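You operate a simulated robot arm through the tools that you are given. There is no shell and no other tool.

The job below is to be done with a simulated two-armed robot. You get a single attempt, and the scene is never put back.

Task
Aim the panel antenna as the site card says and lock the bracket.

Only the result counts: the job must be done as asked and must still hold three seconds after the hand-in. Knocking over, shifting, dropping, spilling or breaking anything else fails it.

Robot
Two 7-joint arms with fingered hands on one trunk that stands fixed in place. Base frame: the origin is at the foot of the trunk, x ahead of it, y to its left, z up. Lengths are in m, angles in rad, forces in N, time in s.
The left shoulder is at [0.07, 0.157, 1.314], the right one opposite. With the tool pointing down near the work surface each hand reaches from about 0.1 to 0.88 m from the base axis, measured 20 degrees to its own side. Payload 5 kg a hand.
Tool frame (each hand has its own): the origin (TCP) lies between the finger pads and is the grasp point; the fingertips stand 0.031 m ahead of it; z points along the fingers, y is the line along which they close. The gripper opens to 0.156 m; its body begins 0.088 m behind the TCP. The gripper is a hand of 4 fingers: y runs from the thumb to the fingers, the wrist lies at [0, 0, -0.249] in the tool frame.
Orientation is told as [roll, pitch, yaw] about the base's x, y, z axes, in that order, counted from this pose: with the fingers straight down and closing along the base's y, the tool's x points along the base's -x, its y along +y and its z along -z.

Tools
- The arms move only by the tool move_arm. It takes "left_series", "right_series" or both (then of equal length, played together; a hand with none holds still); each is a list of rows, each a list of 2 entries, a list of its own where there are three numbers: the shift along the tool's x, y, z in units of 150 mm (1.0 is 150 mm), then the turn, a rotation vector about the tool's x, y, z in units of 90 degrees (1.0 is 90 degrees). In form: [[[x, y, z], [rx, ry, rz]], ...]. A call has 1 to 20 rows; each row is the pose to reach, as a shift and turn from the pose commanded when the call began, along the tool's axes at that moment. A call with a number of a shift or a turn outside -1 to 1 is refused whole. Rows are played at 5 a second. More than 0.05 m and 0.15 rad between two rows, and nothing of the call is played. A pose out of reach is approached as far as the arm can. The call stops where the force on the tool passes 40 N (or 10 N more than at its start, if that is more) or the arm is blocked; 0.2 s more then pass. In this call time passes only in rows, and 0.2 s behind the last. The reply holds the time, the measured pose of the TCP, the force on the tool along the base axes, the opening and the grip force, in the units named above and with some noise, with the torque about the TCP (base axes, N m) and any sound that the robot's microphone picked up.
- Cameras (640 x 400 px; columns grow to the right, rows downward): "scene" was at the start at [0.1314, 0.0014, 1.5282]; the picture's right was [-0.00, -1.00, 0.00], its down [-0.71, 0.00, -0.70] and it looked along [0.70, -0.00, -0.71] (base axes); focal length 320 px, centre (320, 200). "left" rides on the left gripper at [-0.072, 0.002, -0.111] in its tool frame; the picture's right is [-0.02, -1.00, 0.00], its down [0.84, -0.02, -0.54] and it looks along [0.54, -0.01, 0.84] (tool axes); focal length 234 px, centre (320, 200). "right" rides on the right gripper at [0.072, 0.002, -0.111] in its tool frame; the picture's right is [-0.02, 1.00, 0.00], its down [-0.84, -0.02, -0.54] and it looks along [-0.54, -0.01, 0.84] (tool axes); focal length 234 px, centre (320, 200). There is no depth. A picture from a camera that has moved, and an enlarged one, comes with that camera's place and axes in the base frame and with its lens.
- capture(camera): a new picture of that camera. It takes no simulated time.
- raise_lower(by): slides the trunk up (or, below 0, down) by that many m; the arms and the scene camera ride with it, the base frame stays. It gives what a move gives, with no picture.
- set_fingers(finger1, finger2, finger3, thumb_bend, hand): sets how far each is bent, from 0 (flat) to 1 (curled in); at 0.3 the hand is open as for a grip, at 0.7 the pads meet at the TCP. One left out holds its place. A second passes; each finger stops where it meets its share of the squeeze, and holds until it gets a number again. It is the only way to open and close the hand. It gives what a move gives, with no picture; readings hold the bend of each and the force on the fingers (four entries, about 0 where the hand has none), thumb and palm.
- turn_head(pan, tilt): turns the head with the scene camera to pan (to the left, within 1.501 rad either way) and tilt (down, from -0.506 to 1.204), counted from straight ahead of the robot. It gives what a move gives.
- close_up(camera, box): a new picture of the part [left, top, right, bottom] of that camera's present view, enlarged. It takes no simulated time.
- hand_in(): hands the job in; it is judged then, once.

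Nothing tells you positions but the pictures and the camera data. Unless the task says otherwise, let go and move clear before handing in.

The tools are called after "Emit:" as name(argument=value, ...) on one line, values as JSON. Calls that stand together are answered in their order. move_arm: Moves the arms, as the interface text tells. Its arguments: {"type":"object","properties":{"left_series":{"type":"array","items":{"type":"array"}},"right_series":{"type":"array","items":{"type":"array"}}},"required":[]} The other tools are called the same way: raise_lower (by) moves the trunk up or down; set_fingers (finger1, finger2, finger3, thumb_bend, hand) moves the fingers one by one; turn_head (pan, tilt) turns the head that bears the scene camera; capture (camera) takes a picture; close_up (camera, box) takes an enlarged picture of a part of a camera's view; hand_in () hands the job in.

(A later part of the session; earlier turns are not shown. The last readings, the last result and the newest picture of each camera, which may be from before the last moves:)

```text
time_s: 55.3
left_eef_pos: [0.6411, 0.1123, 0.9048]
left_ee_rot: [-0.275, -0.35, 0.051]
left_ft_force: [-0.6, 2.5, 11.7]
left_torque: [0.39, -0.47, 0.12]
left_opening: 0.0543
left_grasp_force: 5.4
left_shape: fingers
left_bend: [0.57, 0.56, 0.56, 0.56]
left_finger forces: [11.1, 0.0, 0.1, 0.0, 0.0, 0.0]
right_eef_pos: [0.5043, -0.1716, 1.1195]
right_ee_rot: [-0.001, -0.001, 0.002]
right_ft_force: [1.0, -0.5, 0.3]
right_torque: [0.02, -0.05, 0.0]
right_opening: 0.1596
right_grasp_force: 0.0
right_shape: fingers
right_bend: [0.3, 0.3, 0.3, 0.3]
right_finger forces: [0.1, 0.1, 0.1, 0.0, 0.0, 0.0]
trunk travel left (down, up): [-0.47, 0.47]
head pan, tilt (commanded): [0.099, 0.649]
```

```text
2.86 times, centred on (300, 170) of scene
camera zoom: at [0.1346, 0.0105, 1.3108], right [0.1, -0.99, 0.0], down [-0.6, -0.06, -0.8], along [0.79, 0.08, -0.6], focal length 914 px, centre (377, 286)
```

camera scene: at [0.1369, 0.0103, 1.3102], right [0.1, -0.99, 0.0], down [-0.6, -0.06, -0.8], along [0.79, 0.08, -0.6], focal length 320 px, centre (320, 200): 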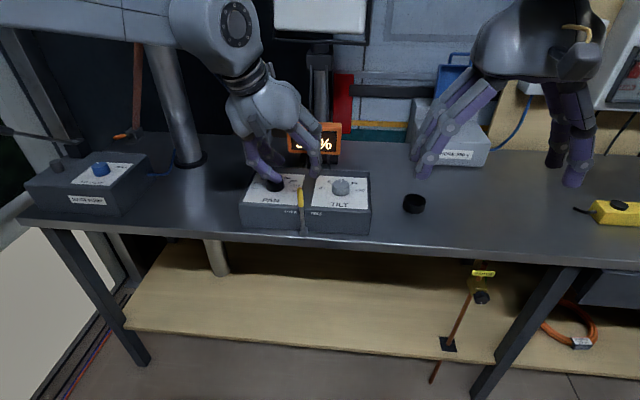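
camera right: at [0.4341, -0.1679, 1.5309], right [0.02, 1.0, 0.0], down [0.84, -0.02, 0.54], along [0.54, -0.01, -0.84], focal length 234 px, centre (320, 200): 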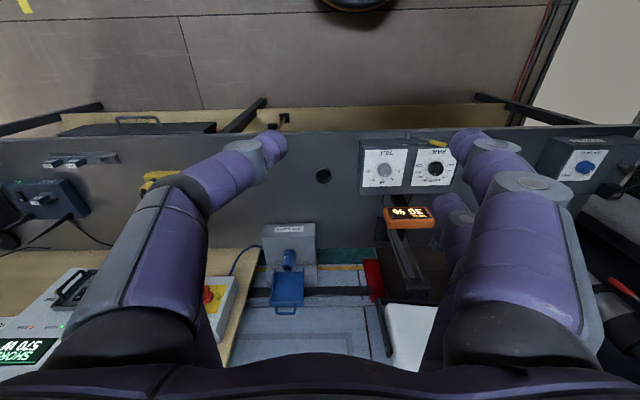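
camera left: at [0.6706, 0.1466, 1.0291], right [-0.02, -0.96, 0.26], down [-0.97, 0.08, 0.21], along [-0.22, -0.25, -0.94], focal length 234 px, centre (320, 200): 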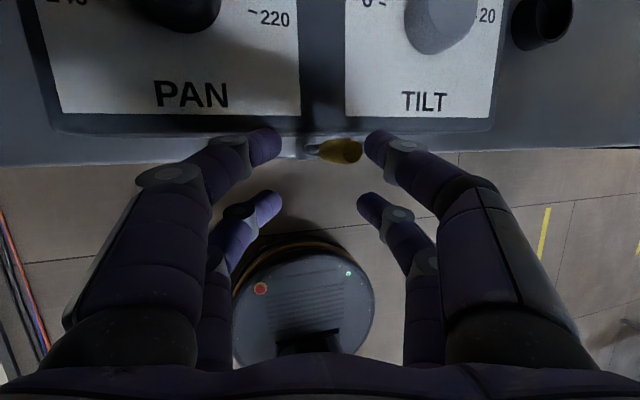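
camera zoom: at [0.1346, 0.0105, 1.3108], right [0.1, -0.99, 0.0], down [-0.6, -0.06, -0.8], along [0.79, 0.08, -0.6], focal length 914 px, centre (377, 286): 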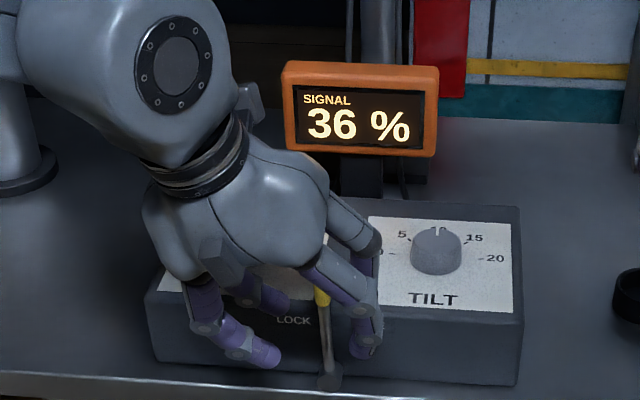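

Finger1 touched the box's front top edge with about 11 N, so I'll lift 7 mm and back off 8 mm. Then I'll push the lever toward −y.

Emit:
move_arm(left_series=[[[0.034, -0.014, -0.06], [0, 0, 0]], [[0.034, -0.014, -0.06], [0, 0, 0]]])

Emit:
move_arm(left_series=[[[0.003, -0.064, 0.017], [0, 0, 0]], [[0.006, -0.129, 0.034], [0, 0, 0]], [[0.009, -0.193, 0.051], [0, 0, 0]], [[0.012, -0.258, 0.068], [0, 0, 0]]])

Emit:
capture(camera="left")

Emit:
close_up(camera="scene", box=[200, 100, 400, 240])

```text
time_s: 55.9
left_eef_pos: [0.6339, 0.1117, 0.9081]
left_ee_rot: [-0.272, -0.344, 0.049]
left_ft_force: [-0.2, -1.2, 0.2]
left_torque: [-0.01, -0.02, 0.02]
left_opening: 0.0562
left_grasp_force: 0.0
left_shape: fingers
left_bend: [0.56, 0.56, 0.56, 0.56]
left_finger forces: [0.0, 0.1, 0.1, 0.0, 0.0, 0.0]
right_eef_pos: [0.5059, -0.1715, 1.1201]
right_ee_rot: [0.0, 0.0, -0.001]
right_ft_force: [-0.7, -0.5, -0.5]
right_torque: [-0.01, -0.01, -0.01]
right_opening: 0.1597
right_grasp_force: 0.1
right_shape: fingers
right_bend: [0.3, 0.3, 0.3, 0.3]
right_finger forces: [0.0, 0.0, 0.1, 0.0, 0.0, 0.0]
trunk travel left (down, up): [-0.47, 0.47]
head pan, tilt (commanded): [0.099, 0.649]
```

```text
time_s: 56.9
left_eef_pos: [0.6332, 0.0729, 0.9093]
left_ee_rot: [-0.272, -0.343, 0.048]
left_ft_force: [-0.1, -1.7, -0.7]
left_torque: [0.01, 0.0, -0.06]
left_opening: 0.0582
left_grasp_force: 0.5
left_shape: fingers
left_bend: [0.56, 0.56, 0.56, 0.56]
left_finger forces: [0.0, 0.0, 0.0, 0.0, 0.9, 0.1]
right_eef_pos: [0.5065, -0.172, 1.1194]
right_ee_rot: [0.0, -0.001, 0.001]
right_ft_force: [0.4, 0.8, -0.6]
right_torque: [0.04, -0.01, 0.0]
right_opening: 0.1599
right_grasp_force: 0.0
right_shape: fingers
right_bend: [0.3, 0.3, 0.3, 0.3]
right_finger forces: [0.0, 0.0, 0.0, 0.1, 0.0, 0.1]
trunk travel left (down, up): [-0.47, 0.47]
head pan, tilt (commanded): [0.099, 0.649]
```

```text
taken
camera left: at [0.6634, 0.1054, 1.033], right [-0.02, -0.96, 0.26], down [-0.97, 0.08, 0.22], along [-0.23, -0.25, -0.94], focal length 234 px, centre (320, 200)
```

left: 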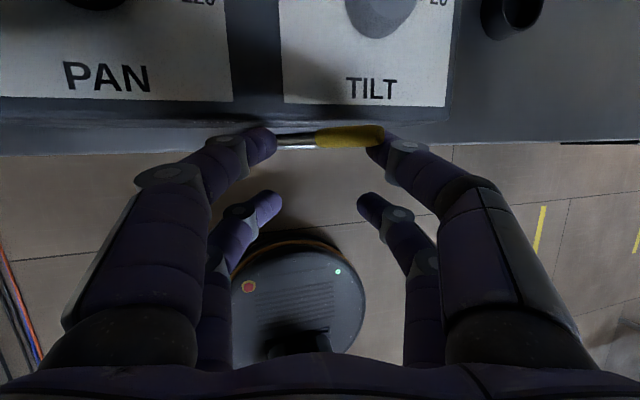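

```text
2.86 times, centred on (300, 170) of scene
camera zoom: at [0.137, 0.0097, 1.3102], right [0.1, -1.0, 0.0], down [-0.6, -0.06, -0.8], along [0.79, 0.08, -0.6], focal length 914 px, centre (377, 286)
```

zoom: 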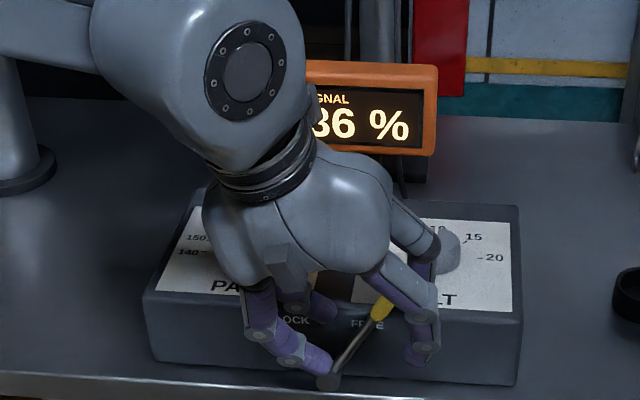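

The lever went over centre toward FREE and now rests against the thumb. I'll push a bit further so it follows to its stop.

Emit:
move_arm(left_series=[[[0.003, -0.064, 0.017], [0, 0, 0]], [[0.006, -0.129, 0.034], [0, 0, 0]], [[0.009, -0.193, 0.051], [0, 0, 0]]])

Emit:
capture(camera="left")

Emit:
close_up(camera="scene", box=[200, 100, 400, 240])

```text
time_s: 57.7
left_eef_pos: [0.6341, 0.0404, 0.9082]
left_ee_rot: [-0.272, -0.346, 0.05]
left_ft_force: [-0.6, 0.0, -0.2]
left_torque: [0.01, -0.01, 0.02]
left_opening: 0.0575
left_grasp_force: 0.2
left_shape: fingers
left_bend: [0.56, 0.56, 0.56, 0.56]
left_finger forces: [0.0, 0.0, 0.1, 0.0, 0.0, 0.0]
right_eef_pos: [0.5059, -0.1707, 1.1196]
right_ee_rot: [0.0, 0.002, 0.001]
right_ft_force: [0.2, -1.3, -0.1]
right_torque: [0.01, 0.01, -0.02]
right_opening: 0.1598
right_grasp_force: 0.1
right_shape: fingers
right_bend: [0.3, 0.3, 0.3, 0.3]
right_finger forces: [0.0, 0.0, 0.0, 0.0, 0.1, 0.1]
trunk travel left (down, up): [-0.47, 0.47]
head pan, tilt (commanded): [0.099, 0.649]
```

```text
taken
camera left: at [0.6636, 0.0757, 1.0328], right [-0.02, -0.96, 0.26], down [-0.97, 0.08, 0.22], along [-0.23, -0.25, -0.94], focal length 234 px, centre (320, 200)
```

left: 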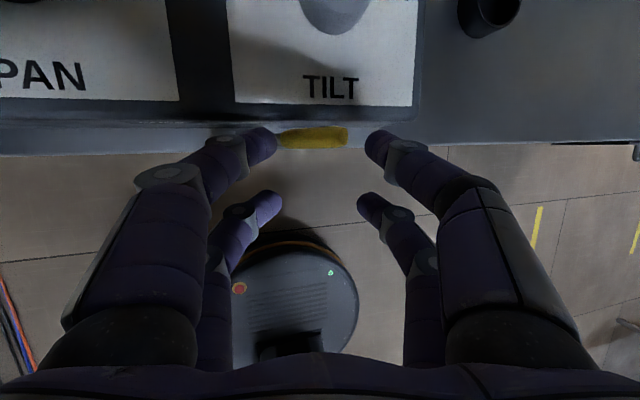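

```text
2.86 times, centred on (300, 170) of scene
camera zoom: at [0.137, 0.0099, 1.3102], right [0.1, -0.99, 0.0], down [-0.6, -0.06, -0.8], along [0.79, 0.08, -0.6], focal length 914 px, centre (377, 286)
```

zoom: 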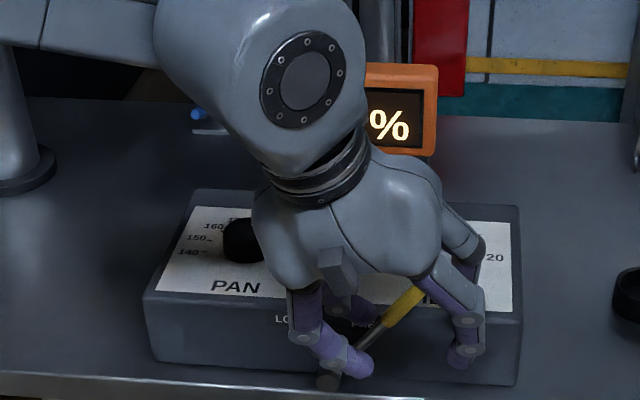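

No contact force remains and the lever leans right at FREE. I'll lift straight up and clear, then look at the lever and display.

Emit:
move_arm(left_series=[[[-0.068, -0.051, -0.181], [0, 0, 0]], [[-0.135, -0.102, -0.363], [0, 0, 0]], [[-0.203, -0.153, -0.544], [0, 0, 0]], [[-0.27, -0.203, -0.725], [0, 0, 0]]])

Emit:
capture(camera="left")

Emit:
capture(camera="scene")

```text
time_s: 58.7
left_eef_pos: [0.6319, 0.0422, 1.0287]
left_ee_rot: [-0.273, -0.346, 0.046]
left_ft_force: [-0.1, 0.0, -0.5]
left_torque: [0.03, -0.03, 0.0]
left_opening: 0.0573
left_grasp_force: 0.1
left_shape: fingers
left_bend: [0.56, 0.56, 0.56, 0.56]
left_finger forces: [0.1, 0.0, 0.0, 0.0, 0.1, 0.0]
right_eef_pos: [0.5056, -0.1714, 1.1204]
right_ee_rot: [0.001, 0.0, 0.001]
right_ft_force: [-0.4, 0.1, 0.0]
right_torque: [-0.02, -0.03, 0.0]
right_opening: 0.1598
right_grasp_force: 0.0
right_shape: fingers
right_bend: [0.3, 0.3, 0.3, 0.3]
right_finger forces: [0.1, 0.0, 0.0, 0.1, 0.1, 0.0]
trunk travel left (down, up): [-0.47, 0.47]
head pan, tilt (commanded): [0.099, 0.649]
```

```text
taken
camera left: at [0.6623, 0.0758, 1.1533], right [-0.02, -0.96, 0.26], down [-0.97, 0.08, 0.21], along [-0.23, -0.25, -0.94], focal length 234 px, centre (320, 200)
```

left: 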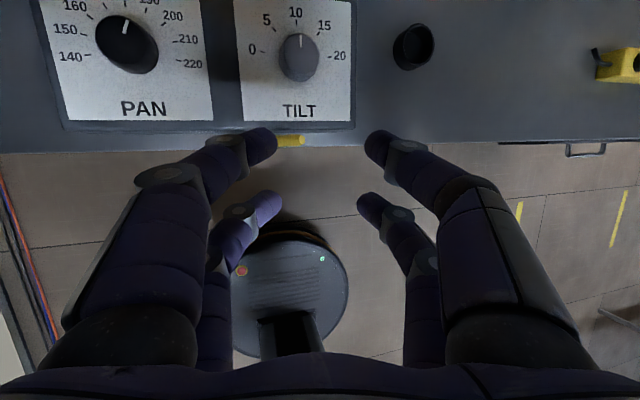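

```text
taken
camera scene: at [0.1361, 0.0099, 1.3103], right [0.1, -1.0, 0.0], down [-0.6, -0.06, -0.8], along [0.79, 0.08, -0.6], focal length 320 px, centre (320, 200)
```

scene: 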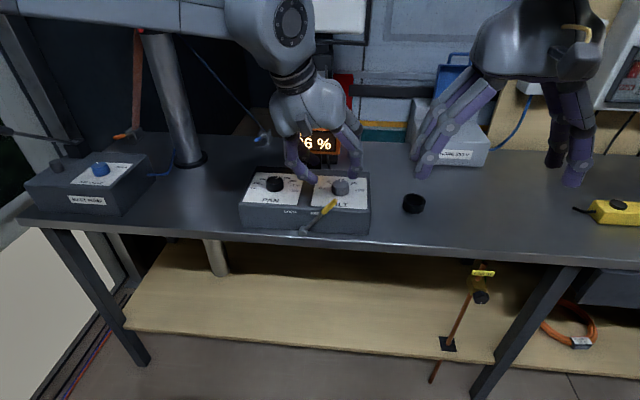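

The lever is now at FREE. I've refined the positions to PAN (0.756, 0.180) and TILT (0.756, 0.023), with the panel at z≈0.871 and knob tops at about 0.889. I'll reorient the left hand to yaw −67° and a 20° tilt so that finger2 and finger3 can pinch PAN and turn it counter-clockwise.

Emit:
move_arm(left_series=[[[-0.01, 0.225, -0.06], [0, 0, 0]], [[-0.021, 0.45, -0.118], [0, 0, 0]], [[-0.031, 0.675, -0.178], [0, 0, 0]], [[-0.042, 0.902, -0.237], [0, 0, 0]]])

Emit:
move_arm(left_series=[[[0, 0, 0], [-0.045, 0.06, 0]], [[0, 0, 0], [-0.09, 0.12, 0]], [[0, 0, 0], [-0.135, 0.18, 0]], [[0, 0, 0], [-0.167, 0.222, 0]]])

Emit:
move_arm(left_series=[[[0, 0, 0], [0, 0, 0.093]], [[0, 0, 0], [0, 0, 0.186]], [[0, 0, 0], [0, 0, 0.279]], [[0, 0, 0], [0, 0, 0.372]], [[0, 0, 0], [0, 0, 0.465]], [[0, 0, 0], [0, 0, 0.558]], [[0, 0, 0], [0, 0, 0.651]], [[0, 0, 0], [0, 0, 0.744]]])

Emit:
move_arm(left_series=[[[0, 0, 0], [0, -0.074, 0]], [[0, 0, 0], [0, -0.148, 0]], [[0, 0, 0], [0, -0.222, 0]]])

Emit:
set_fingers(hand="left", finger1=0.45, finger2=0.45, finger3=0.45, thumb_bend=0.45)

Emit:
capture(camera="left")

```text
time_s: 59.7
left_eef_pos: [0.633, 0.1833, 1.0287]
left_ee_rot: [-0.273, -0.345, 0.05]
left_ft_force: [0.4, 0.1, -0.5]
left_torque: [-0.01, -0.02, -0.02]
left_opening: 0.0573
left_grasp_force: 0.1
left_shape: fingers
left_bend: [0.56, 0.56, 0.56, 0.56]
left_finger forces: [0.0, 0.0, 0.0, 0.1, 0.0, 0.0]
right_eef_pos: [0.5065, -0.1694, 1.1209]
right_ee_rot: [-0.003, 0.0, 0.002]
right_ft_force: [0.1, -0.3, 0.1]
right_torque: [-0.04, 0.01, -0.01]
right_opening: 0.1599
right_grasp_force: 0.0
right_shape: fingers
right_bend: [0.3, 0.3, 0.3, 0.3]
right_finger forces: [0.0, 0.0, 0.1, 0.0, 0.0, 0.0]
trunk travel left (down, up): [-0.47, 0.47]
head pan, tilt (commanded): [0.099, 0.649]
```

```text
time_s: 60.7
left_eef_pos: [0.6358, 0.1831, 1.0277]
left_ee_rot: [0.001, 0.002, 0.002]
left_ft_force: [1.0, -0.3, -0.5]
left_torque: [0.0, 0.04, 0.0]
left_opening: 0.0573
left_grasp_force: 0.0
left_shape: fingers
left_bend: [0.56, 0.56, 0.56, 0.56]
left_finger forces: [0.0, 0.1, 0.0, 0.1, 0.0, 0.0]
right_eef_pos: [0.5072, -0.1712, 1.12]
right_ee_rot: [0.001, 0.002, 0.0]
right_ft_force: [-0.5, 0.3, 0.3]
right_torque: [-0.01, 0.04, 0.01]
right_opening: 0.1599
right_grasp_force: 0.0
right_shape: fingers
right_bend: [0.3, 0.3, 0.3, 0.3]
right_finger forces: [0.0, 0.0, 0.0, 0.1, 0.1, 0.1]
trunk travel left (down, up): [-0.47, 0.47]
head pan, tilt (commanded): [0.099, 0.649]
```

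```text
time_s: 62.5
left_eef_pos: [0.632, 0.1821, 1.0299]
left_ee_rot: [0.0, -0.001, -1.169]
left_ft_force: [0.4, 0.2, 0.5]
left_torque: [0.02, 0.01, 0.03]
left_opening: 0.0574
left_grasp_force: 0.1
left_shape: fingers
left_bend: [0.56, 0.56, 0.56, 0.56]
left_finger forces: [0.0, 0.0, 0.0, 0.0, 0.0, 0.0]
right_eef_pos: [0.5057, -0.1706, 1.1204]
right_ee_rot: [0.001, 0.001, 0.0]
right_ft_force: [-1.0, 0.7, -0.5]
right_torque: [0.0, 0.0, 0.0]
right_opening: 0.1597
right_grasp_force: 0.1
right_shape: fingers
right_bend: [0.3, 0.3, 0.3, 0.3]
right_finger forces: [0.0, 0.0, 0.0, 0.0, 0.0, 0.0]
trunk travel left (down, up): [-0.47, 0.47]
head pan, tilt (commanded): [0.099, 0.649]
```

```text
time_s: 63.3
left_eef_pos: [0.6327, 0.1832, 1.0279]
left_ee_rot: [0.0, -0.351, -1.167]
left_ft_force: [0.2, -0.1, 0.0]
left_torque: [-0.07, -0.04, 0.0]
left_opening: 0.057
left_grasp_force: 0.2
left_shape: fingers
left_bend: [0.56, 0.56, 0.56, 0.56]
left_finger forces: [0.0, 0.0, 0.0, 0.0, 0.1, 0.0]
right_eef_pos: [0.5044, -0.1701, 1.1197]
right_ee_rot: [-0.002, 0.001, -0.002]
right_ft_force: [-0.6, -0.2, 0.4]
right_torque: [0.0, -0.03, 0.02]
right_opening: 0.1596
right_grasp_force: 0.1
right_shape: fingers
right_bend: [0.3, 0.3, 0.3, 0.3]
right_finger forces: [0.0, 0.0, 0.1, 0.0, 0.0, 0.0]
trunk travel left (down, up): [-0.47, 0.47]
head pan, tilt (commanded): [0.099, 0.649]
```

```text
time_s: 64.3
left_eef_pos: [0.6322, 0.1829, 1.0295]
left_ee_rot: [-0.001, -0.348, -1.167]
left_ft_force: [0.2, 0.1, 0.4]
left_torque: [0.01, 0.02, 0.01]
left_opening: 0.1003
left_grasp_force: 0.0
left_shape: fingers
left_bend: [0.45, 0.45, 0.45, 0.45]
left_finger forces: [0.0, 0.1, 0.0, 0.0, 0.0, 0.0]
right_eef_pos: [0.5063, -0.1705, 1.1216]
right_ee_rot: [0.001, -0.002, 0.0]
right_ft_force: [-0.5, -1.1, -0.9]
right_torque: [0.05, -0.01, 0.01]
right_opening: 0.1597
right_grasp_force: 0.0
right_shape: fingers
right_bend: [0.3, 0.3, 0.3, 0.3]
right_finger forces: [0.1, 0.0, 0.0, 0.1, 0.0, 0.0]
trunk travel left (down, up): [-0.47, 0.47]
head pan, tilt (commanded): [0.099, 0.649]
```

```text
taken
camera left: at [0.6459, 0.1563, 1.1575], right [-0.91, -0.41, 0.01], down [-0.4, 0.89, 0.23], along [-0.1, 0.2, -0.97], focal length 234 px, centre (320, 200)
```

left: 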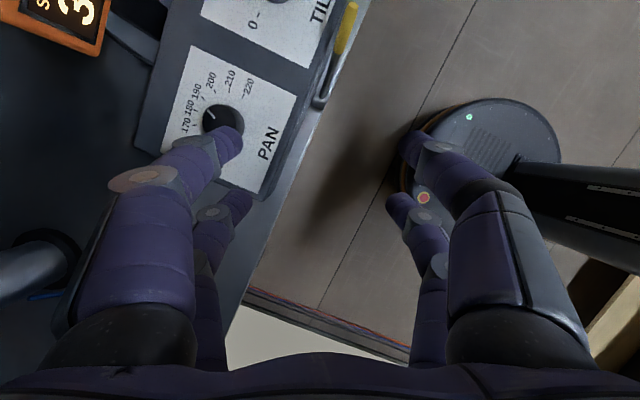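

Orientation is as planned. I'll move to hover over the PAN knob with the tips about 5 cm above it and check alignment in the left camera.

Emit:
move_arm(left_series=[[[-0.065, 0.188, 0.12], [0, 0, 0]], [[-0.129, 0.376, 0.24], [0, 0, 0]], [[-0.194, 0.564, 0.36], [0, 0, 0]], [[-0.259, 0.752, 0.481], [0, 0, 0]]])

Emit:
capture(camera="left")

Emit:
close_up(camera="scene", box=[200, 80, 400, 240])

```text
time_s: 65.3
left_eef_pos: [0.7627, 0.1695, 0.9714]
left_ee_rot: [0.0, -0.347, -1.168]
left_ft_force: [0.4, 0.5, 0.0]
left_torque: [-0.01, 0.04, -0.01]
left_opening: 0.1007
left_grasp_force: 0.0
left_shape: fingers
left_bend: [0.45, 0.45, 0.45, 0.45]
left_finger forces: [0.1, 0.1, 0.1, 0.0, 0.1, 0.0]
right_eef_pos: [0.5076, -0.1706, 1.1192]
right_ee_rot: [0.0, 0.002, 0.001]
right_ft_force: [-0.1, -0.3, 0.1]
right_torque: [0.01, 0.04, -0.02]
right_opening: 0.1598
right_grasp_force: 0.1
right_shape: fingers
right_bend: [0.3, 0.3, 0.3, 0.3]
right_finger forces: [0.0, 0.0, 0.1, 0.0, 0.0, 0.1]
trunk travel left (down, up): [-0.47, 0.47]
head pan, tilt (commanded): [0.099, 0.649]
```

```text
taken
camera left: at [0.7757, 0.1433, 1.101], right [-0.91, -0.41, 0.01], down [-0.4, 0.89, 0.23], along [-0.1, 0.2, -0.97], focal length 234 px, centre (320, 200)
```

left: 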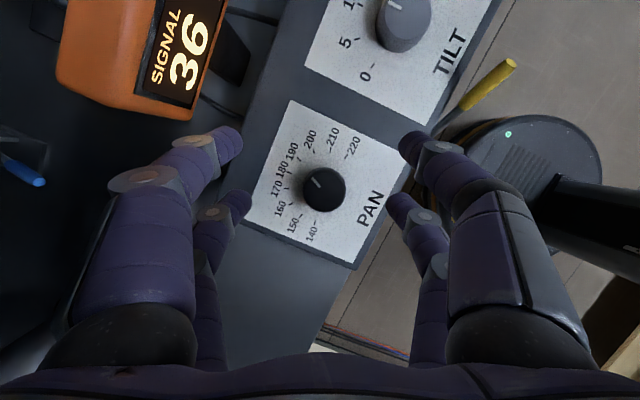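

```text
2.50 times, centred on (300, 160) of scene
camera zoom: at [0.139, 0.0102, 1.3099], right [0.1, -1.0, 0.0], down [-0.6, -0.06, -0.8], along [0.79, 0.08, -0.61], focal length 800 px, centre (370, 300)
```

zoom: 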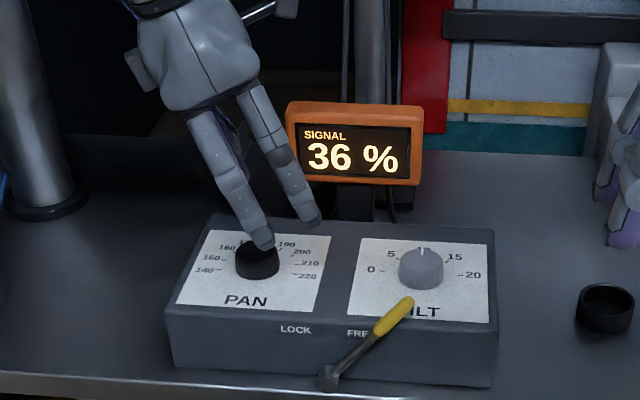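

The PAN knob is centred between the finger pairs. I'll descend around it to TCP z≈0.912 and watch the force.

Emit:
move_arm(left_series=[[[0.04, -0.013, 0.11], [0, 0, 0]], [[0.075, -0.026, 0.21], [0, 0, 0]], [[0.107, -0.026, 0.301], [0, 0, 0]], [[0.134, -0.026, 0.377], [0, 0, 0]]])

Emit:
capture(camera="left")

Emit:
close_up(camera="scene", box=[200, 100, 360, 220])

```text
time_s: 66.3
left_eef_pos: [0.7565, 0.1674, 0.9151]
left_ee_rot: [0.001, -0.352, -1.168]
left_ft_force: [1.0, -0.1, 5.4]
left_torque: [-0.08, 0.25, 0.03]
left_opening: 0.1003
left_grasp_force: 1.9
left_shape: fingers
left_bend: [0.45, 0.45, 0.45, 0.45]
left_finger forces: [0.1, 0.2, 5.0, 0.1, 0.1, 0.1]
right_eef_pos: [0.505, -0.17, 1.1207]
right_ee_rot: [0.001, -0.001, 0.001]
right_ft_force: [-0.6, -0.3, 0.2]
right_torque: [0.01, -0.02, 0.0]
right_opening: 0.1597
right_grasp_force: 0.0
right_shape: fingers
right_bend: [0.3, 0.3, 0.3, 0.3]
right_finger forces: [0.1, 0.1, 0.0, 0.0, 0.0, 0.0]
trunk travel left (down, up): [-0.47, 0.47]
head pan, tilt (commanded): [0.099, 0.649]
```

```text
taken
camera left: at [0.7698, 0.1417, 1.0448], right [-0.91, -0.41, 0.01], down [-0.4, 0.89, 0.22], along [-0.1, 0.2, -0.97], focal length 234 px, centre (320, 200)
```

left: 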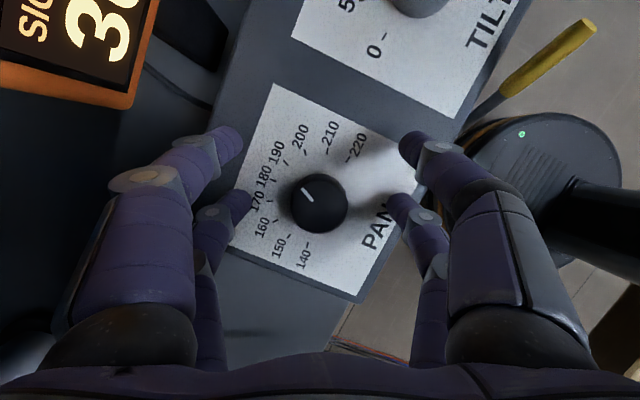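

```text
3.33 times, centred on (280, 160) of scene
camera zoom: at [0.136, 0.0102, 1.3105], right [0.1, -0.99, 0.0], down [-0.6, -0.06, -0.8], along [0.79, 0.08, -0.6], focal length 1067 px, centre (453, 333)
```

zoom: 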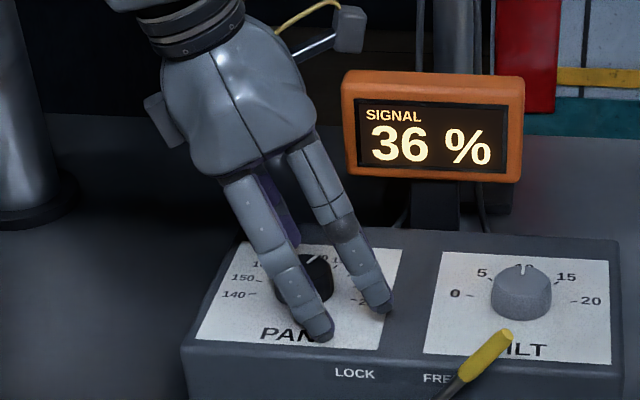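

Finger3 lightly touched the panel (5 N) and the knob lies right on the pinch line. I'll lift 3 mm and close finger2 and finger3 on the knob.

Emit:
move_arm(left_series=[[[-0.007, 0, -0.019], [0, 0, 0]]])

Emit:
set_fingers(hand="left", finger2=0.58, finger3=0.58)

Emit:
capture(camera="left")

```text
time_s: 66.7
left_eef_pos: [0.7571, 0.1682, 0.9171]
left_ee_rot: [0.0, -0.348, -1.168]
left_ft_force: [0.5, 0.0, -1.4]
left_torque: [0.03, -0.03, -0.01]
left_opening: 0.1008
left_grasp_force: 0.0
left_shape: fingers
left_bend: [0.45, 0.45, 0.45, 0.45]
left_finger forces: [0.0, 0.1, 0.0, 0.1, 0.0, 0.0]
right_eef_pos: [0.5061, -0.1716, 1.1195]
right_ee_rot: [0.001, 0.0, 0.001]
right_ft_force: [-0.9, 0.3, 0.2]
right_torque: [0.02, 0.01, 0.0]
right_opening: 0.1599
right_grasp_force: 0.1
right_shape: fingers
right_bend: [0.3, 0.3, 0.3, 0.3]
right_finger forces: [0.0, 0.0, 0.0, 0.0, 0.0, 0.1]
trunk travel left (down, up): [-0.47, 0.47]
head pan, tilt (commanded): [0.099, 0.649]
```

```text
time_s: 67.7
left_eef_pos: [0.7569, 0.1678, 0.9166]
left_ee_rot: [0.0, -0.35, -1.168]
left_ft_force: [0.8, 0.2, 0.1]
left_torque: [0.0, -0.03, 0.03]
left_opening: 0.1005
left_grasp_force: 0.0
left_shape: fingers
left_bend: [0.45, 0.57, 0.57, 0.45]
left_finger forces: [0.1, 0.0, 0.0, 0.0, 0.0, 0.0]
right_eef_pos: [0.5063, -0.1707, 1.119]
right_ee_rot: [0.0, 0.0, 0.0]
right_ft_force: [0.2, 0.8, -0.4]
right_torque: [-0.02, 0.01, 0.0]
right_opening: 0.1595
right_grasp_force: 0.1
right_shape: fingers
right_bend: [0.3, 0.3, 0.3, 0.3]
right_finger forces: [0.0, 0.1, 0.0, 0.0, 0.0, 0.0]
trunk travel left (down, up): [-0.47, 0.47]
head pan, tilt (commanded): [0.099, 0.649]
```

```text
taken
camera left: at [0.7701, 0.1417, 1.0462], right [-0.91, -0.41, 0.01], down [-0.4, 0.89, 0.23], along [-0.1, 0.2, -0.97], focal length 234 px, centre (320, 200)
```

left: 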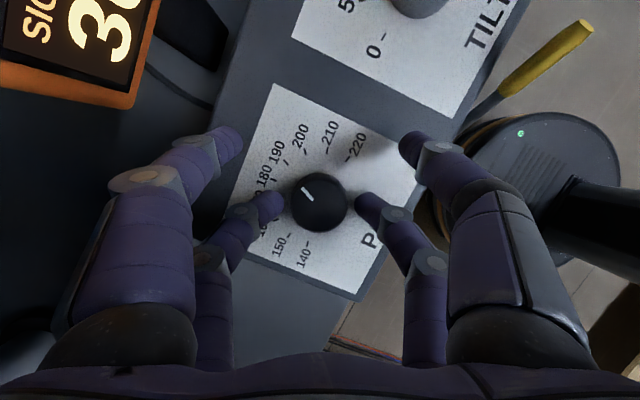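

Finger2 and finger3 sit symmetrically on either side of the knob. I'll close them onto it.

Emit:
set_fingers(hand="left", finger2=0.68, finger3=0.68)

Emit:
capture(camera="left")

```text
time_s: 68.7
left_eef_pos: [0.7569, 0.1676, 0.9165]
left_ee_rot: [0.002, -0.348, -1.167]
left_ft_force: [0.3, -0.2, -0.8]
left_torque: [-0.01, 0.03, -0.01]
left_opening: 0.1004
left_grasp_force: 7.0
left_shape: fingers
left_bend: [0.45, 0.61, 0.61, 0.45]
left_finger forces: [0.1, 6.8, 6.8, 0.0, 0.0, 0.0]
right_eef_pos: [0.5065, -0.1706, 1.1195]
right_ee_rot: [-0.001, 0.0, 0.0]
right_ft_force: [0.0, -0.1, 0.6]
right_torque: [-0.05, -0.01, 0.01]
right_opening: 0.1597
right_grasp_force: 0.0
right_shape: fingers
right_bend: [0.3, 0.3, 0.3, 0.3]
right_finger forces: [0.0, 0.0, 0.0, 0.0, 0.0, 0.0]
trunk travel left (down, up): [-0.47, 0.47]
head pan, tilt (commanded): [0.099, 0.649]
```

```text
taken
camera left: at [0.7702, 0.1417, 1.046], right [-0.91, -0.41, 0.01], down [-0.4, 0.89, 0.23], along [-0.1, 0.2, -0.97], focal length 234 px, centre (320, 200)
```

left: 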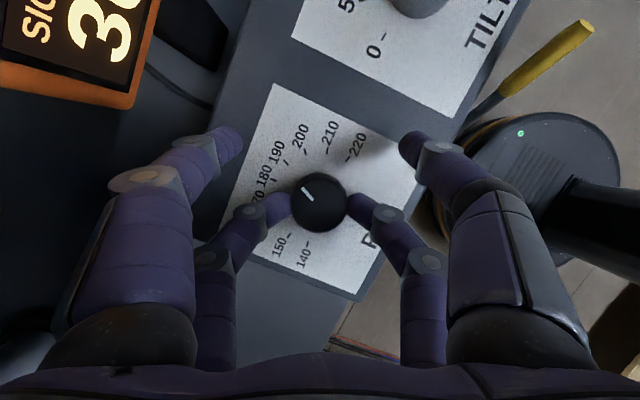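

The grip is symmetrical, 6.8 N a finger with no net force. I'll turn about the vertical through the knob by 21° counter-clockwise first and check the response.

Emit:
move_arm(left_series=[[[0.0005, 0.008, -0.0002], [-0.0266, 0, -0.0731]], [[0.0018, 0.016, -0.0007], [-0.0532, 0, -0.1462]], [[0.0041, 0.0237, -0.0015], [-0.0798, 0, -0.2193]]])

Emit:
capture(camera="left")

Emit:
close_up(camera="scene", box=[200, 60, 400, 220])

```text
time_s: 69.5
left_eef_pos: [0.7604, 0.1705, 0.9184]
left_ee_rot: [0.0, -0.348, -0.799]
left_ft_force: [0.9, -0.2, -0.3]
left_torque: [0.0, -0.04, -0.02]
left_opening: 0.1003
left_grasp_force: 6.6
left_shape: fingers
left_bend: [0.45, 0.61, 0.61, 0.45]
left_finger forces: [0.0, 7.0, 7.0, 0.0, 0.0, 0.0]
right_eef_pos: [0.5058, -0.1699, 1.1197]
right_ee_rot: [0.0, -0.002, 0.0]
right_ft_force: [0.0, -0.1, -0.7]
right_torque: [0.01, -0.02, 0.0]
right_opening: 0.1597
right_grasp_force: 0.1
right_shape: fingers
right_bend: [0.3, 0.3, 0.3, 0.3]
right_finger forces: [0.1, 0.1, 0.0, 0.0, 0.0, 0.1]
trunk travel left (down, up): [-0.47, 0.47]
head pan, tilt (commanded): [0.099, 0.649]
```

```text
taken
camera left: at [0.7822, 0.1504, 1.046], right [-0.7, -0.71, 0.01], down [-0.69, 0.68, 0.23], along [-0.17, 0.15, -0.97], focal length 234 px, centre (320, 200)
```

left: 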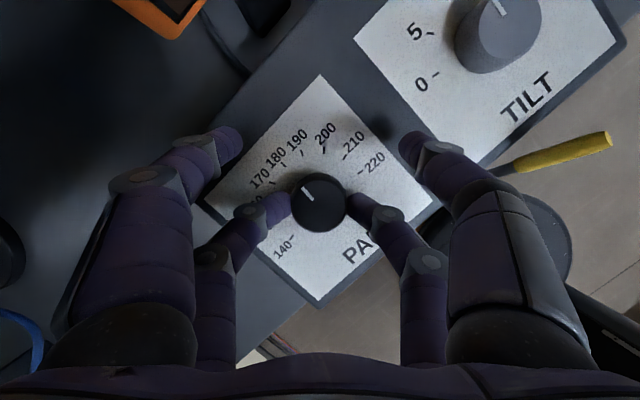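

```text
2.50 times, centred on (300, 140) of scene
camera zoom: at [0.137, 0.0099, 1.3102], right [0.1, -1.0, 0.0], down [-0.6, -0.06, -0.8], along [0.79, 0.08, -0.6], focal length 800 px, centre (370, 350)
```

zoom: 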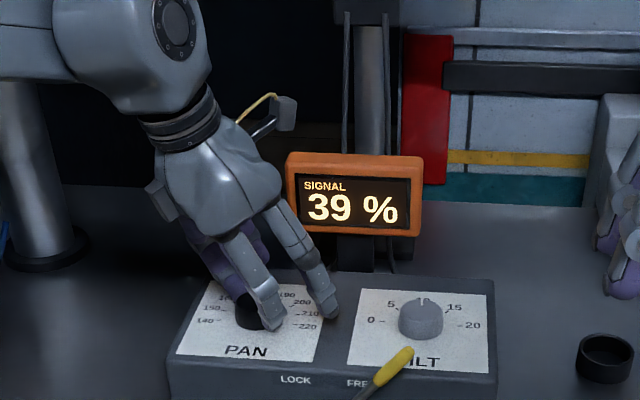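

The knob follows the hand and the signal rose to 39 %. I'll enlarge the left view to read the dial accurately.

Emit:
close_up(camera="left", box=[230, 110, 410, 280])

```text
2.35 times, centred on (320, 195) of left
camera zoom: at [0.7822, 0.1504, 1.046], right [-0.7, -0.71, 0.01], down [-0.69, 0.68, 0.23], along [-0.17, 0.15, -0.97], focal length 551 px, centre (320, 212)
```

zoom: 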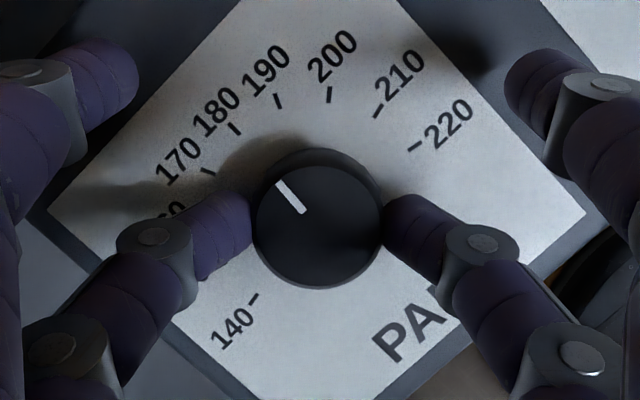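

The ticks fit 25° of knob per 10, with the dial centre at (0.754, 0.178). The pointer is at about 182 now, so 160 is another 54° or so counter-clockwise. I'll continue the turn.

Emit:
move_arm(left_series=[[[0.0004, 0.0078, -0.0002], [-0.0257, 0, -0.0705]], [[0.0017, 0.0154, -0.0006], [-0.0513, 0, -0.141]], [[0.0038, 0.0228, -0.0014], [-0.077, 0, -0.2114]], [[0.0068, 0.03, -0.0025], [-0.1026, 0, -0.2819]], [[0.0104, 0.0367, -0.0038], [-0.1283, 0, -0.3524]], [[0.0149, 0.0429, -0.0054], [-0.1539, 0, -0.4229]], [[0.0199, 0.0485, -0.0072], [-0.1796, 0, -0.4933]], [[0.0256, 0.0534, -0.0093], [-0.2052, 0, -0.5638]]])

Emit:
capture(camera="left")

Emit:
close_up(camera="left", box=[230, 110, 410, 280])

Emit:
close_up(camera="scene", box=[200, 60, 400, 220])

```text
time_s: 71.3
left_eef_pos: [0.7641, 0.1796, 0.9176]
left_ee_rot: [0.001, -0.348, 0.143]
left_ft_force: [2.0, 1.4, -0.4]
left_torque: [0.05, -0.08, -0.03]
left_opening: 0.1005
left_grasp_force: 7.0
left_shape: fingers
left_bend: [0.45, 0.6, 0.61, 0.45]
left_finger forces: [0.0, 7.4, 7.1, 0.1, 0.1, 0.1]
right_eef_pos: [0.5072, -0.1699, 1.1202]
right_ee_rot: [0.0, 0.001, 0.0]
right_ft_force: [0.4, -0.1, 0.0]
right_torque: [-0.01, 0.07, 0.0]
right_opening: 0.1598
right_grasp_force: 0.0
right_shape: fingers
right_bend: [0.3, 0.3, 0.3, 0.3]
right_finger forces: [0.0, 0.0, 0.0, 0.0, 0.0, 0.0]
trunk travel left (down, up): [-0.47, 0.47]
head pan, tilt (commanded): [0.099, 0.649]
```

```text
taken
camera left: at [0.7924, 0.1852, 1.0461], right [0.16, -0.99, 0.01], down [-0.96, -0.16, 0.22], along [-0.22, -0.04, -0.97], focal length 234 px, centre (320, 200)
```

left: 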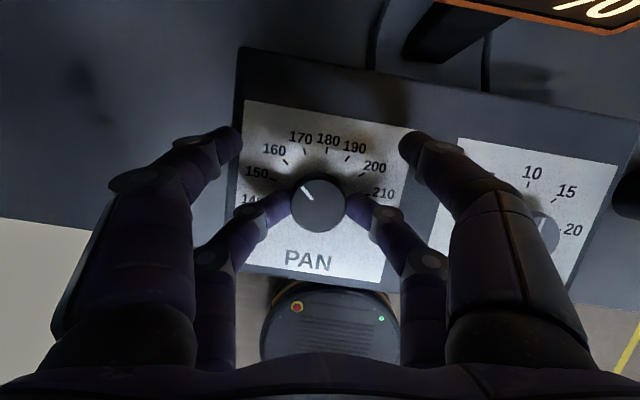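

```text
2.35 times, centred on (320, 195) of left
camera zoom: at [0.7924, 0.1852, 1.0461], right [0.16, -0.99, 0.01], down [-0.96, -0.16, 0.22], along [-0.22, -0.04, -0.97], focal length 551 px, centre (320, 212)
```

zoom: 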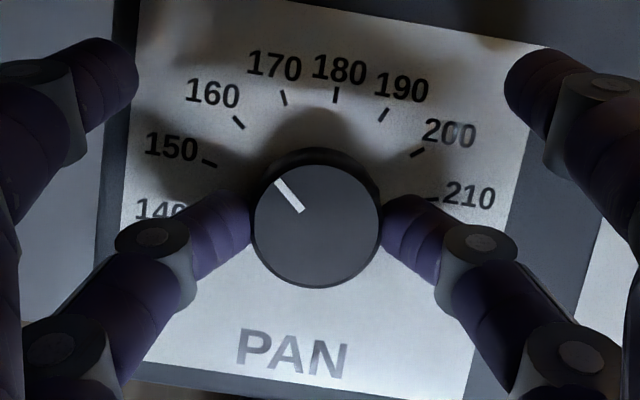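

```text
2.50 times, centred on (300, 140) of scene
camera zoom: at [0.1371, 0.0102, 1.3102], right [0.1, -0.99, 0.0], down [-0.6, -0.06, -0.8], along [0.79, 0.08, -0.6], focal length 800 px, centre (370, 350)
```

zoom: 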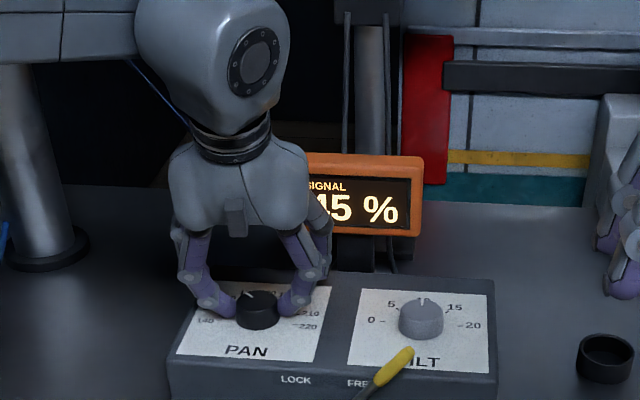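

The pointer is now very near 160 and the signal reads 45 %. I'll release gently, lift straight up, and check the reading from above.

Emit:
set_fingers(hand="left", finger2=0.48, finger3=0.48)

Emit:
move_arm(left_series=[[[-0.045, 0, -0.125], [0, 0, 0]], [[-0.091, 0, -0.25], [0, 0, 0]], [[-0.137, 0, -0.376], [0, 0, 0]], [[-0.182, 0, -0.501], [0, 0, 0]]])

Emit:
capture(camera="left")

Emit:
close_up(camera="left", box=[240, 90, 420, 270])

Emit:
close_up(camera="scene", box=[230, 110, 380, 230])

```text
time_s: 72.3
left_eef_pos: [0.7626, 0.1791, 0.9178]
left_ee_rot: [0.0, -0.348, 0.139]
left_ft_force: [-0.3, 0.1, 0.7]
left_torque: [-0.02, 0.0, -0.01]
left_opening: 0.1006
left_grasp_force: 0.1
left_shape: fingers
left_bend: [0.45, 0.48, 0.48, 0.45]
left_finger forces: [0.0, 0.1, 0.0, 0.0, 0.0, 0.0]
right_eef_pos: [0.5072, -0.1705, 1.1201]
right_ee_rot: [0.0, 0.0, 0.001]
right_ft_force: [-0.4, 0.7, 0.0]
right_torque: [0.01, -0.01, -0.01]
right_opening: 0.1597
right_grasp_force: 0.2
right_shape: fingers
right_bend: [0.3, 0.3, 0.3, 0.3]
right_finger forces: [0.1, 0.0, 0.1, 0.0, 0.0, 0.0]
trunk travel left (down, up): [-0.47, 0.47]
head pan, tilt (commanded): [0.099, 0.649]
```

```text
time_s: 73.3
left_eef_pos: [0.7638, 0.1801, 0.9965]
left_ee_rot: [0.002, -0.349, 0.139]
left_ft_force: [0.4, -0.2, 0.6]
left_torque: [0.0, 0.02, -0.01]
left_opening: 0.1005
left_grasp_force: 0.1
left_shape: fingers
left_bend: [0.45, 0.48, 0.48, 0.45]
left_finger forces: [0.0, 0.0, 0.0, 0.0, 0.1, 0.0]
right_eef_pos: [0.505, -0.1708, 1.1203]
right_ee_rot: [0.001, 0.0, -0.001]
right_ft_force: [-0.1, -0.2, 0.3]
right_torque: [0.0, 0.0, 0.01]
right_opening: 0.16
right_grasp_force: 0.1
right_shape: fingers
right_bend: [0.3, 0.3, 0.3, 0.3]
right_finger forces: [0.1, 0.0, 0.1, 0.1, 0.0, 0.0]
trunk travel left (down, up): [-0.47, 0.47]
head pan, tilt (commanded): [0.099, 0.649]
```

```text
taken
camera left: at [0.7918, 0.1852, 1.126], right [0.16, -0.99, 0.01], down [-0.96, -0.16, 0.23], along [-0.22, -0.04, -0.97], focal length 234 px, centre (320, 200)
```

left: 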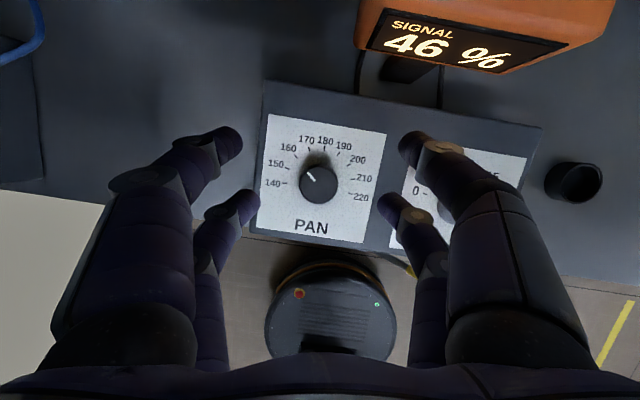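

```text
2.22 times, centred on (330, 180) of left
camera zoom: at [0.7918, 0.1852, 1.126], right [0.16, -0.99, 0.01], down [-0.96, -0.16, 0.23], along [-0.22, -0.04, -0.97], focal length 520 px, centre (298, 244)
```

zoom: 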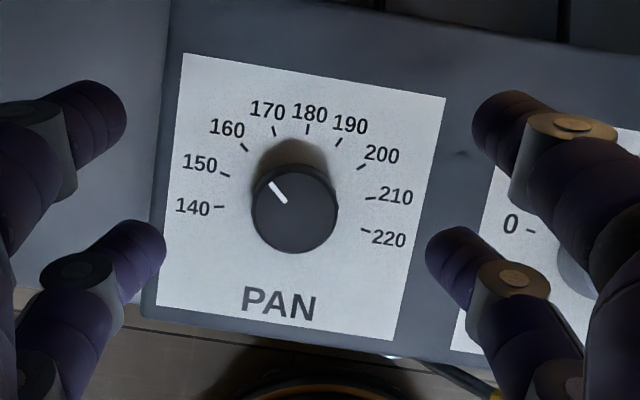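

```text
3.33 times, centred on (305, 170) of scene
camera zoom: at [0.1365, 0.01, 1.3102], right [0.1, -1.0, 0.0], down [-0.6, -0.06, -0.8], along [0.79, 0.08, -0.6], focal length 1067 px, centre (370, 300)
```

zoom: 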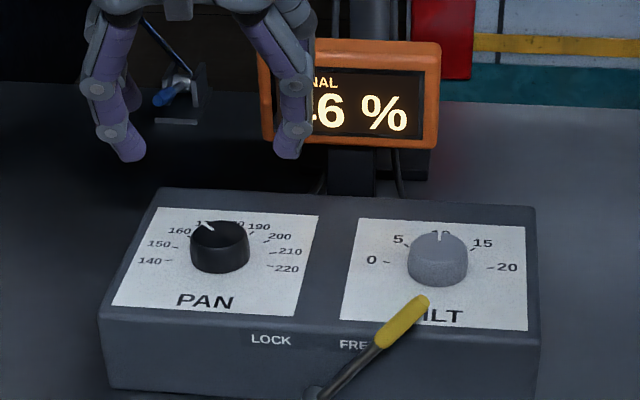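

PAN now reads 160 to within about 1, with the signal at 46 %. Next is TILT. I'll lift, drop the trunk 0.1 m to centre the reach, and set the hand to a 45° tilt and −55° yaw for the TILT knob.

Emit:
move_arm(left_series=[[[-0.068, 0, -0.188], [0, 0, 0]], [[-0.137, 0, -0.376], [0, 0, 0]], [[-0.205, 0, -0.564], [0, 0, 0]], [[-0.274, 0, -0.752], [0, 0, 0]]])

Emit:
raise_lower(by=-0.1)

Emit:
move_arm(left_series=[[[0, 0, 0], [0, -0.07, 0]], [[0, 0, 0], [0, -0.14, 0]], [[0, 0, 0], [0, -0.21, 0]], [[0, 0, 0], [0, -0.278, 0]]])

Emit:
move_arm(left_series=[[[0, 0, 0], [0.062, 0, 0.062]], [[0, 0, 0], [0.124, 0, 0.124]], [[0, 0, 0], [0.186, 0, 0.186]], [[0, 0, 0], [0.248, 0, 0.248]], [[0, 0, 0], [0.31, 0, 0.31]], [[0, 0, 0], [0.372, 0, 0.372]], [[0, 0, 0], [0.434, 0, 0.434]], [[0, 0, 0], [0.495, 0, 0.495]]])

Emit:
capture(camera="left")

Emit:
capture(camera="scene")

```text
time_s: 74.3
left_eef_pos: [0.764, 0.1787, 1.1161]
left_ee_rot: [0.001, -0.347, 0.141]
left_ft_force: [1.0, 0.1, 0.0]
left_torque: [0.01, 0.04, 0.01]
left_opening: 0.1005
left_grasp_force: 0.0
left_shape: fingers
left_bend: [0.45, 0.48, 0.48, 0.45]
left_finger forces: [0.1, 0.0, 0.0, 0.1, 0.1, 0.1]
right_eef_pos: [0.5066, -0.1704, 1.1193]
right_ee_rot: [0.001, 0.001, -0.001]
right_ft_force: [-0.1, -1.1, -0.3]
right_torque: [-0.03, 0.02, -0.02]
right_opening: 0.1598
right_grasp_force: 0.1
right_shape: fingers
right_bend: [0.3, 0.3, 0.3, 0.3]
right_finger forces: [0.0, 0.1, 0.0, 0.0, 0.0, 0.1]
trunk travel left (down, up): [-0.47, 0.47]
head pan, tilt (commanded): [0.099, 0.649]
```

```text
time_s: 75.7
left_eef_pos: [0.7632, 0.1782, 1.0165]
left_ee_rot: [-0.001, -0.348, 0.141]
left_ft_force: [-0.6, -1.1, 0.9]
left_torque: [0.01, 0.03, -0.03]
left_opening: 0.1004
left_grasp_force: 0.0
left_shape: fingers
left_bend: [0.45, 0.48, 0.48, 0.45]
left_finger forces: [0.0, 0.0, 0.1, 0.0, 0.0, 0.1]
right_eef_pos: [0.5064, -0.1713, 1.0203]
right_ee_rot: [0.0, 0.001, -0.001]
right_ft_force: [0.0, -0.6, -0.3]
right_torque: [0.02, -0.03, 0.03]
right_opening: 0.1594
right_grasp_force: 0.0
right_shape: fingers
right_bend: [0.3, 0.3, 0.3, 0.3]
right_finger forces: [0.1, 0.0, 0.0, 0.0, 0.1, 0.0]
trunk travel left (down, up): [-0.37, 0.57]
head pan, tilt (commanded): [0.099, 0.649]
```

```text
time_s: 76.7
left_eef_pos: [0.7633, 0.1789, 1.0167]
left_ee_rot: [0.001, -0.789, 0.143]
left_ft_force: [-0.6, 0.1, -0.4]
left_torque: [0.03, -0.03, 0.0]
left_opening: 0.1004
left_grasp_force: 0.0
left_shape: fingers
left_bend: [0.45, 0.48, 0.48, 0.45]
left_finger forces: [0.1, 0.0, 0.0, 0.1, 0.0, 0.0]
right_eef_pos: [0.5064, -0.1716, 1.0198]
right_ee_rot: [-0.001, -0.002, 0.0]
right_ft_force: [0.1, -0.6, 0.3]
right_torque: [-0.01, -0.04, -0.01]
right_opening: 0.1602
right_grasp_force: 0.0
right_shape: fingers
right_bend: [0.3, 0.3, 0.3, 0.3]
right_finger forces: [0.0, 0.0, 0.1, 0.1, 0.1, 0.1]
trunk travel left (down, up): [-0.37, 0.57]
head pan, tilt (commanded): [0.099, 0.649]
```

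```text
time_s: 78.5
left_eef_pos: [0.764, 0.1786, 1.0158]
left_ee_rot: [0.0, -0.786, -0.96]
left_ft_force: [-0.1, 0.2, 0.6]
left_torque: [-0.01, 0.03, 0.01]
left_opening: 0.1008
left_grasp_force: 0.0
left_shape: fingers
left_bend: [0.45, 0.48, 0.48, 0.45]
left_finger forces: [0.0, 0.1, 0.0, 0.0, 0.0, 0.0]
right_eef_pos: [0.5076, -0.1702, 1.019]
right_ee_rot: [0.0, 0.0, 0.0]
right_ft_force: [-0.9, -0.2, -0.4]
right_torque: [0.0, 0.02, 0.02]
right_opening: 0.1597
right_grasp_force: 0.0
right_shape: fingers
right_bend: [0.3, 0.3, 0.3, 0.3]
right_finger forces: [0.0, 0.0, 0.1, 0.0, 0.0, 0.0]
trunk travel left (down, up): [-0.37, 0.57]
head pan, tilt (commanded): [0.099, 0.649]
```

```text
taken
camera left: at [0.7494, 0.2028, 1.1457], right [-0.81, -0.59, 0.02], down [-0.58, 0.79, -0.21], along [0.11, -0.18, -0.98], focal length 234 px, centre (320, 200)
```

left: 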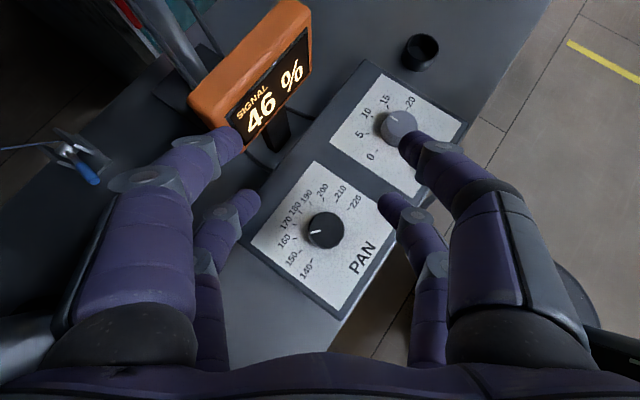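

```text
taken
camera scene: at [0.1373, 0.0104, 1.2101], right [0.1, -0.99, 0.0], down [-0.6, -0.06, -0.8], along [0.79, 0.08, -0.61], focal length 320 px, centre (320, 200)
```

scene: 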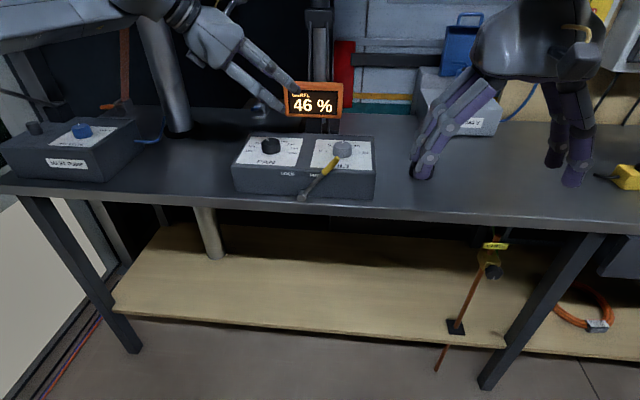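

The hand is in the 45° pose with everything clear, so I'll slide it over to hover above the TILT knob.

Emit:
move_arm(left_series=[[[-0.123, -0.162, 0.16], [0, 0, 0]], [[-0.246, -0.323, 0.32], [0, 0, 0]], [[-0.368, -0.485, 0.48], [0, 0, 0]], [[-0.491, -0.646, 0.64], [0, 0, 0]]])

Emit:
capture(camera="left")

Emit:
close_up(camera="scene", box=[200, 60, 400, 220])

```text
time_s: 79.5
left_eef_pos: [0.7546, 0.0235, 1.0013]
left_ee_rot: [0.002, -0.785, -0.957]
left_ft_force: [-0.7, -0.9, -0.3]
left_torque: [0.02, -0.01, 0.0]
left_opening: 0.1007
left_grasp_force: 0.0
left_shape: fingers
left_bend: [0.45, 0.48, 0.48, 0.45]
left_finger forces: [0.0, 0.0, 0.0, 0.0, 0.0, 0.0]
right_eef_pos: [0.5061, -0.1724, 1.0198]
right_ee_rot: [0.003, 0.0, -0.001]
right_ft_force: [0.2, 0.2, 0.1]
right_torque: [0.03, -0.02, 0.0]
right_opening: 0.1597
right_grasp_force: 0.1
right_shape: fingers
right_bend: [0.3, 0.3, 0.3, 0.3]
right_finger forces: [0.0, 0.1, 0.1, 0.1, 0.0, 0.0]
trunk travel left (down, up): [-0.37, 0.57]
head pan, tilt (commanded): [0.099, 0.649]
```

```text
taken
camera left: at [0.7393, 0.0464, 1.13], right [-0.81, -0.59, 0.02], down [-0.58, 0.79, -0.21], along [0.11, -0.18, -0.98], focal length 234 px, centre (320, 200)
```

left: 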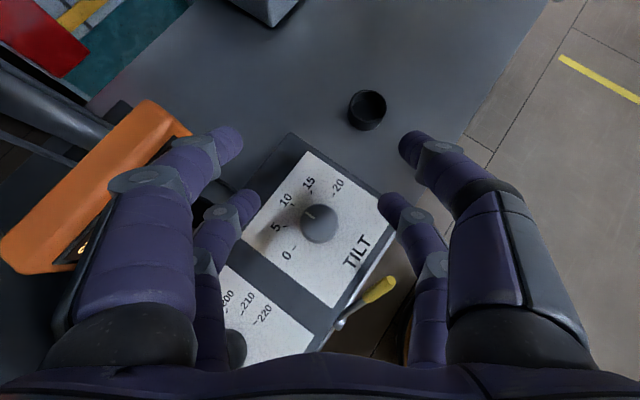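

```text
2.50 times, centred on (300, 140) of scene
camera zoom: at [0.1369, 0.0088, 1.2102], right [0.1, -1.0, 0.0], down [-0.6, -0.06, -0.8], along [0.79, 0.08, -0.6], focal length 800 px, centre (370, 350)
```

zoom: 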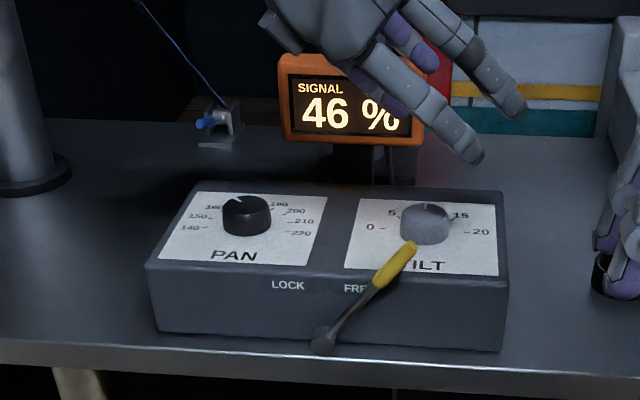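

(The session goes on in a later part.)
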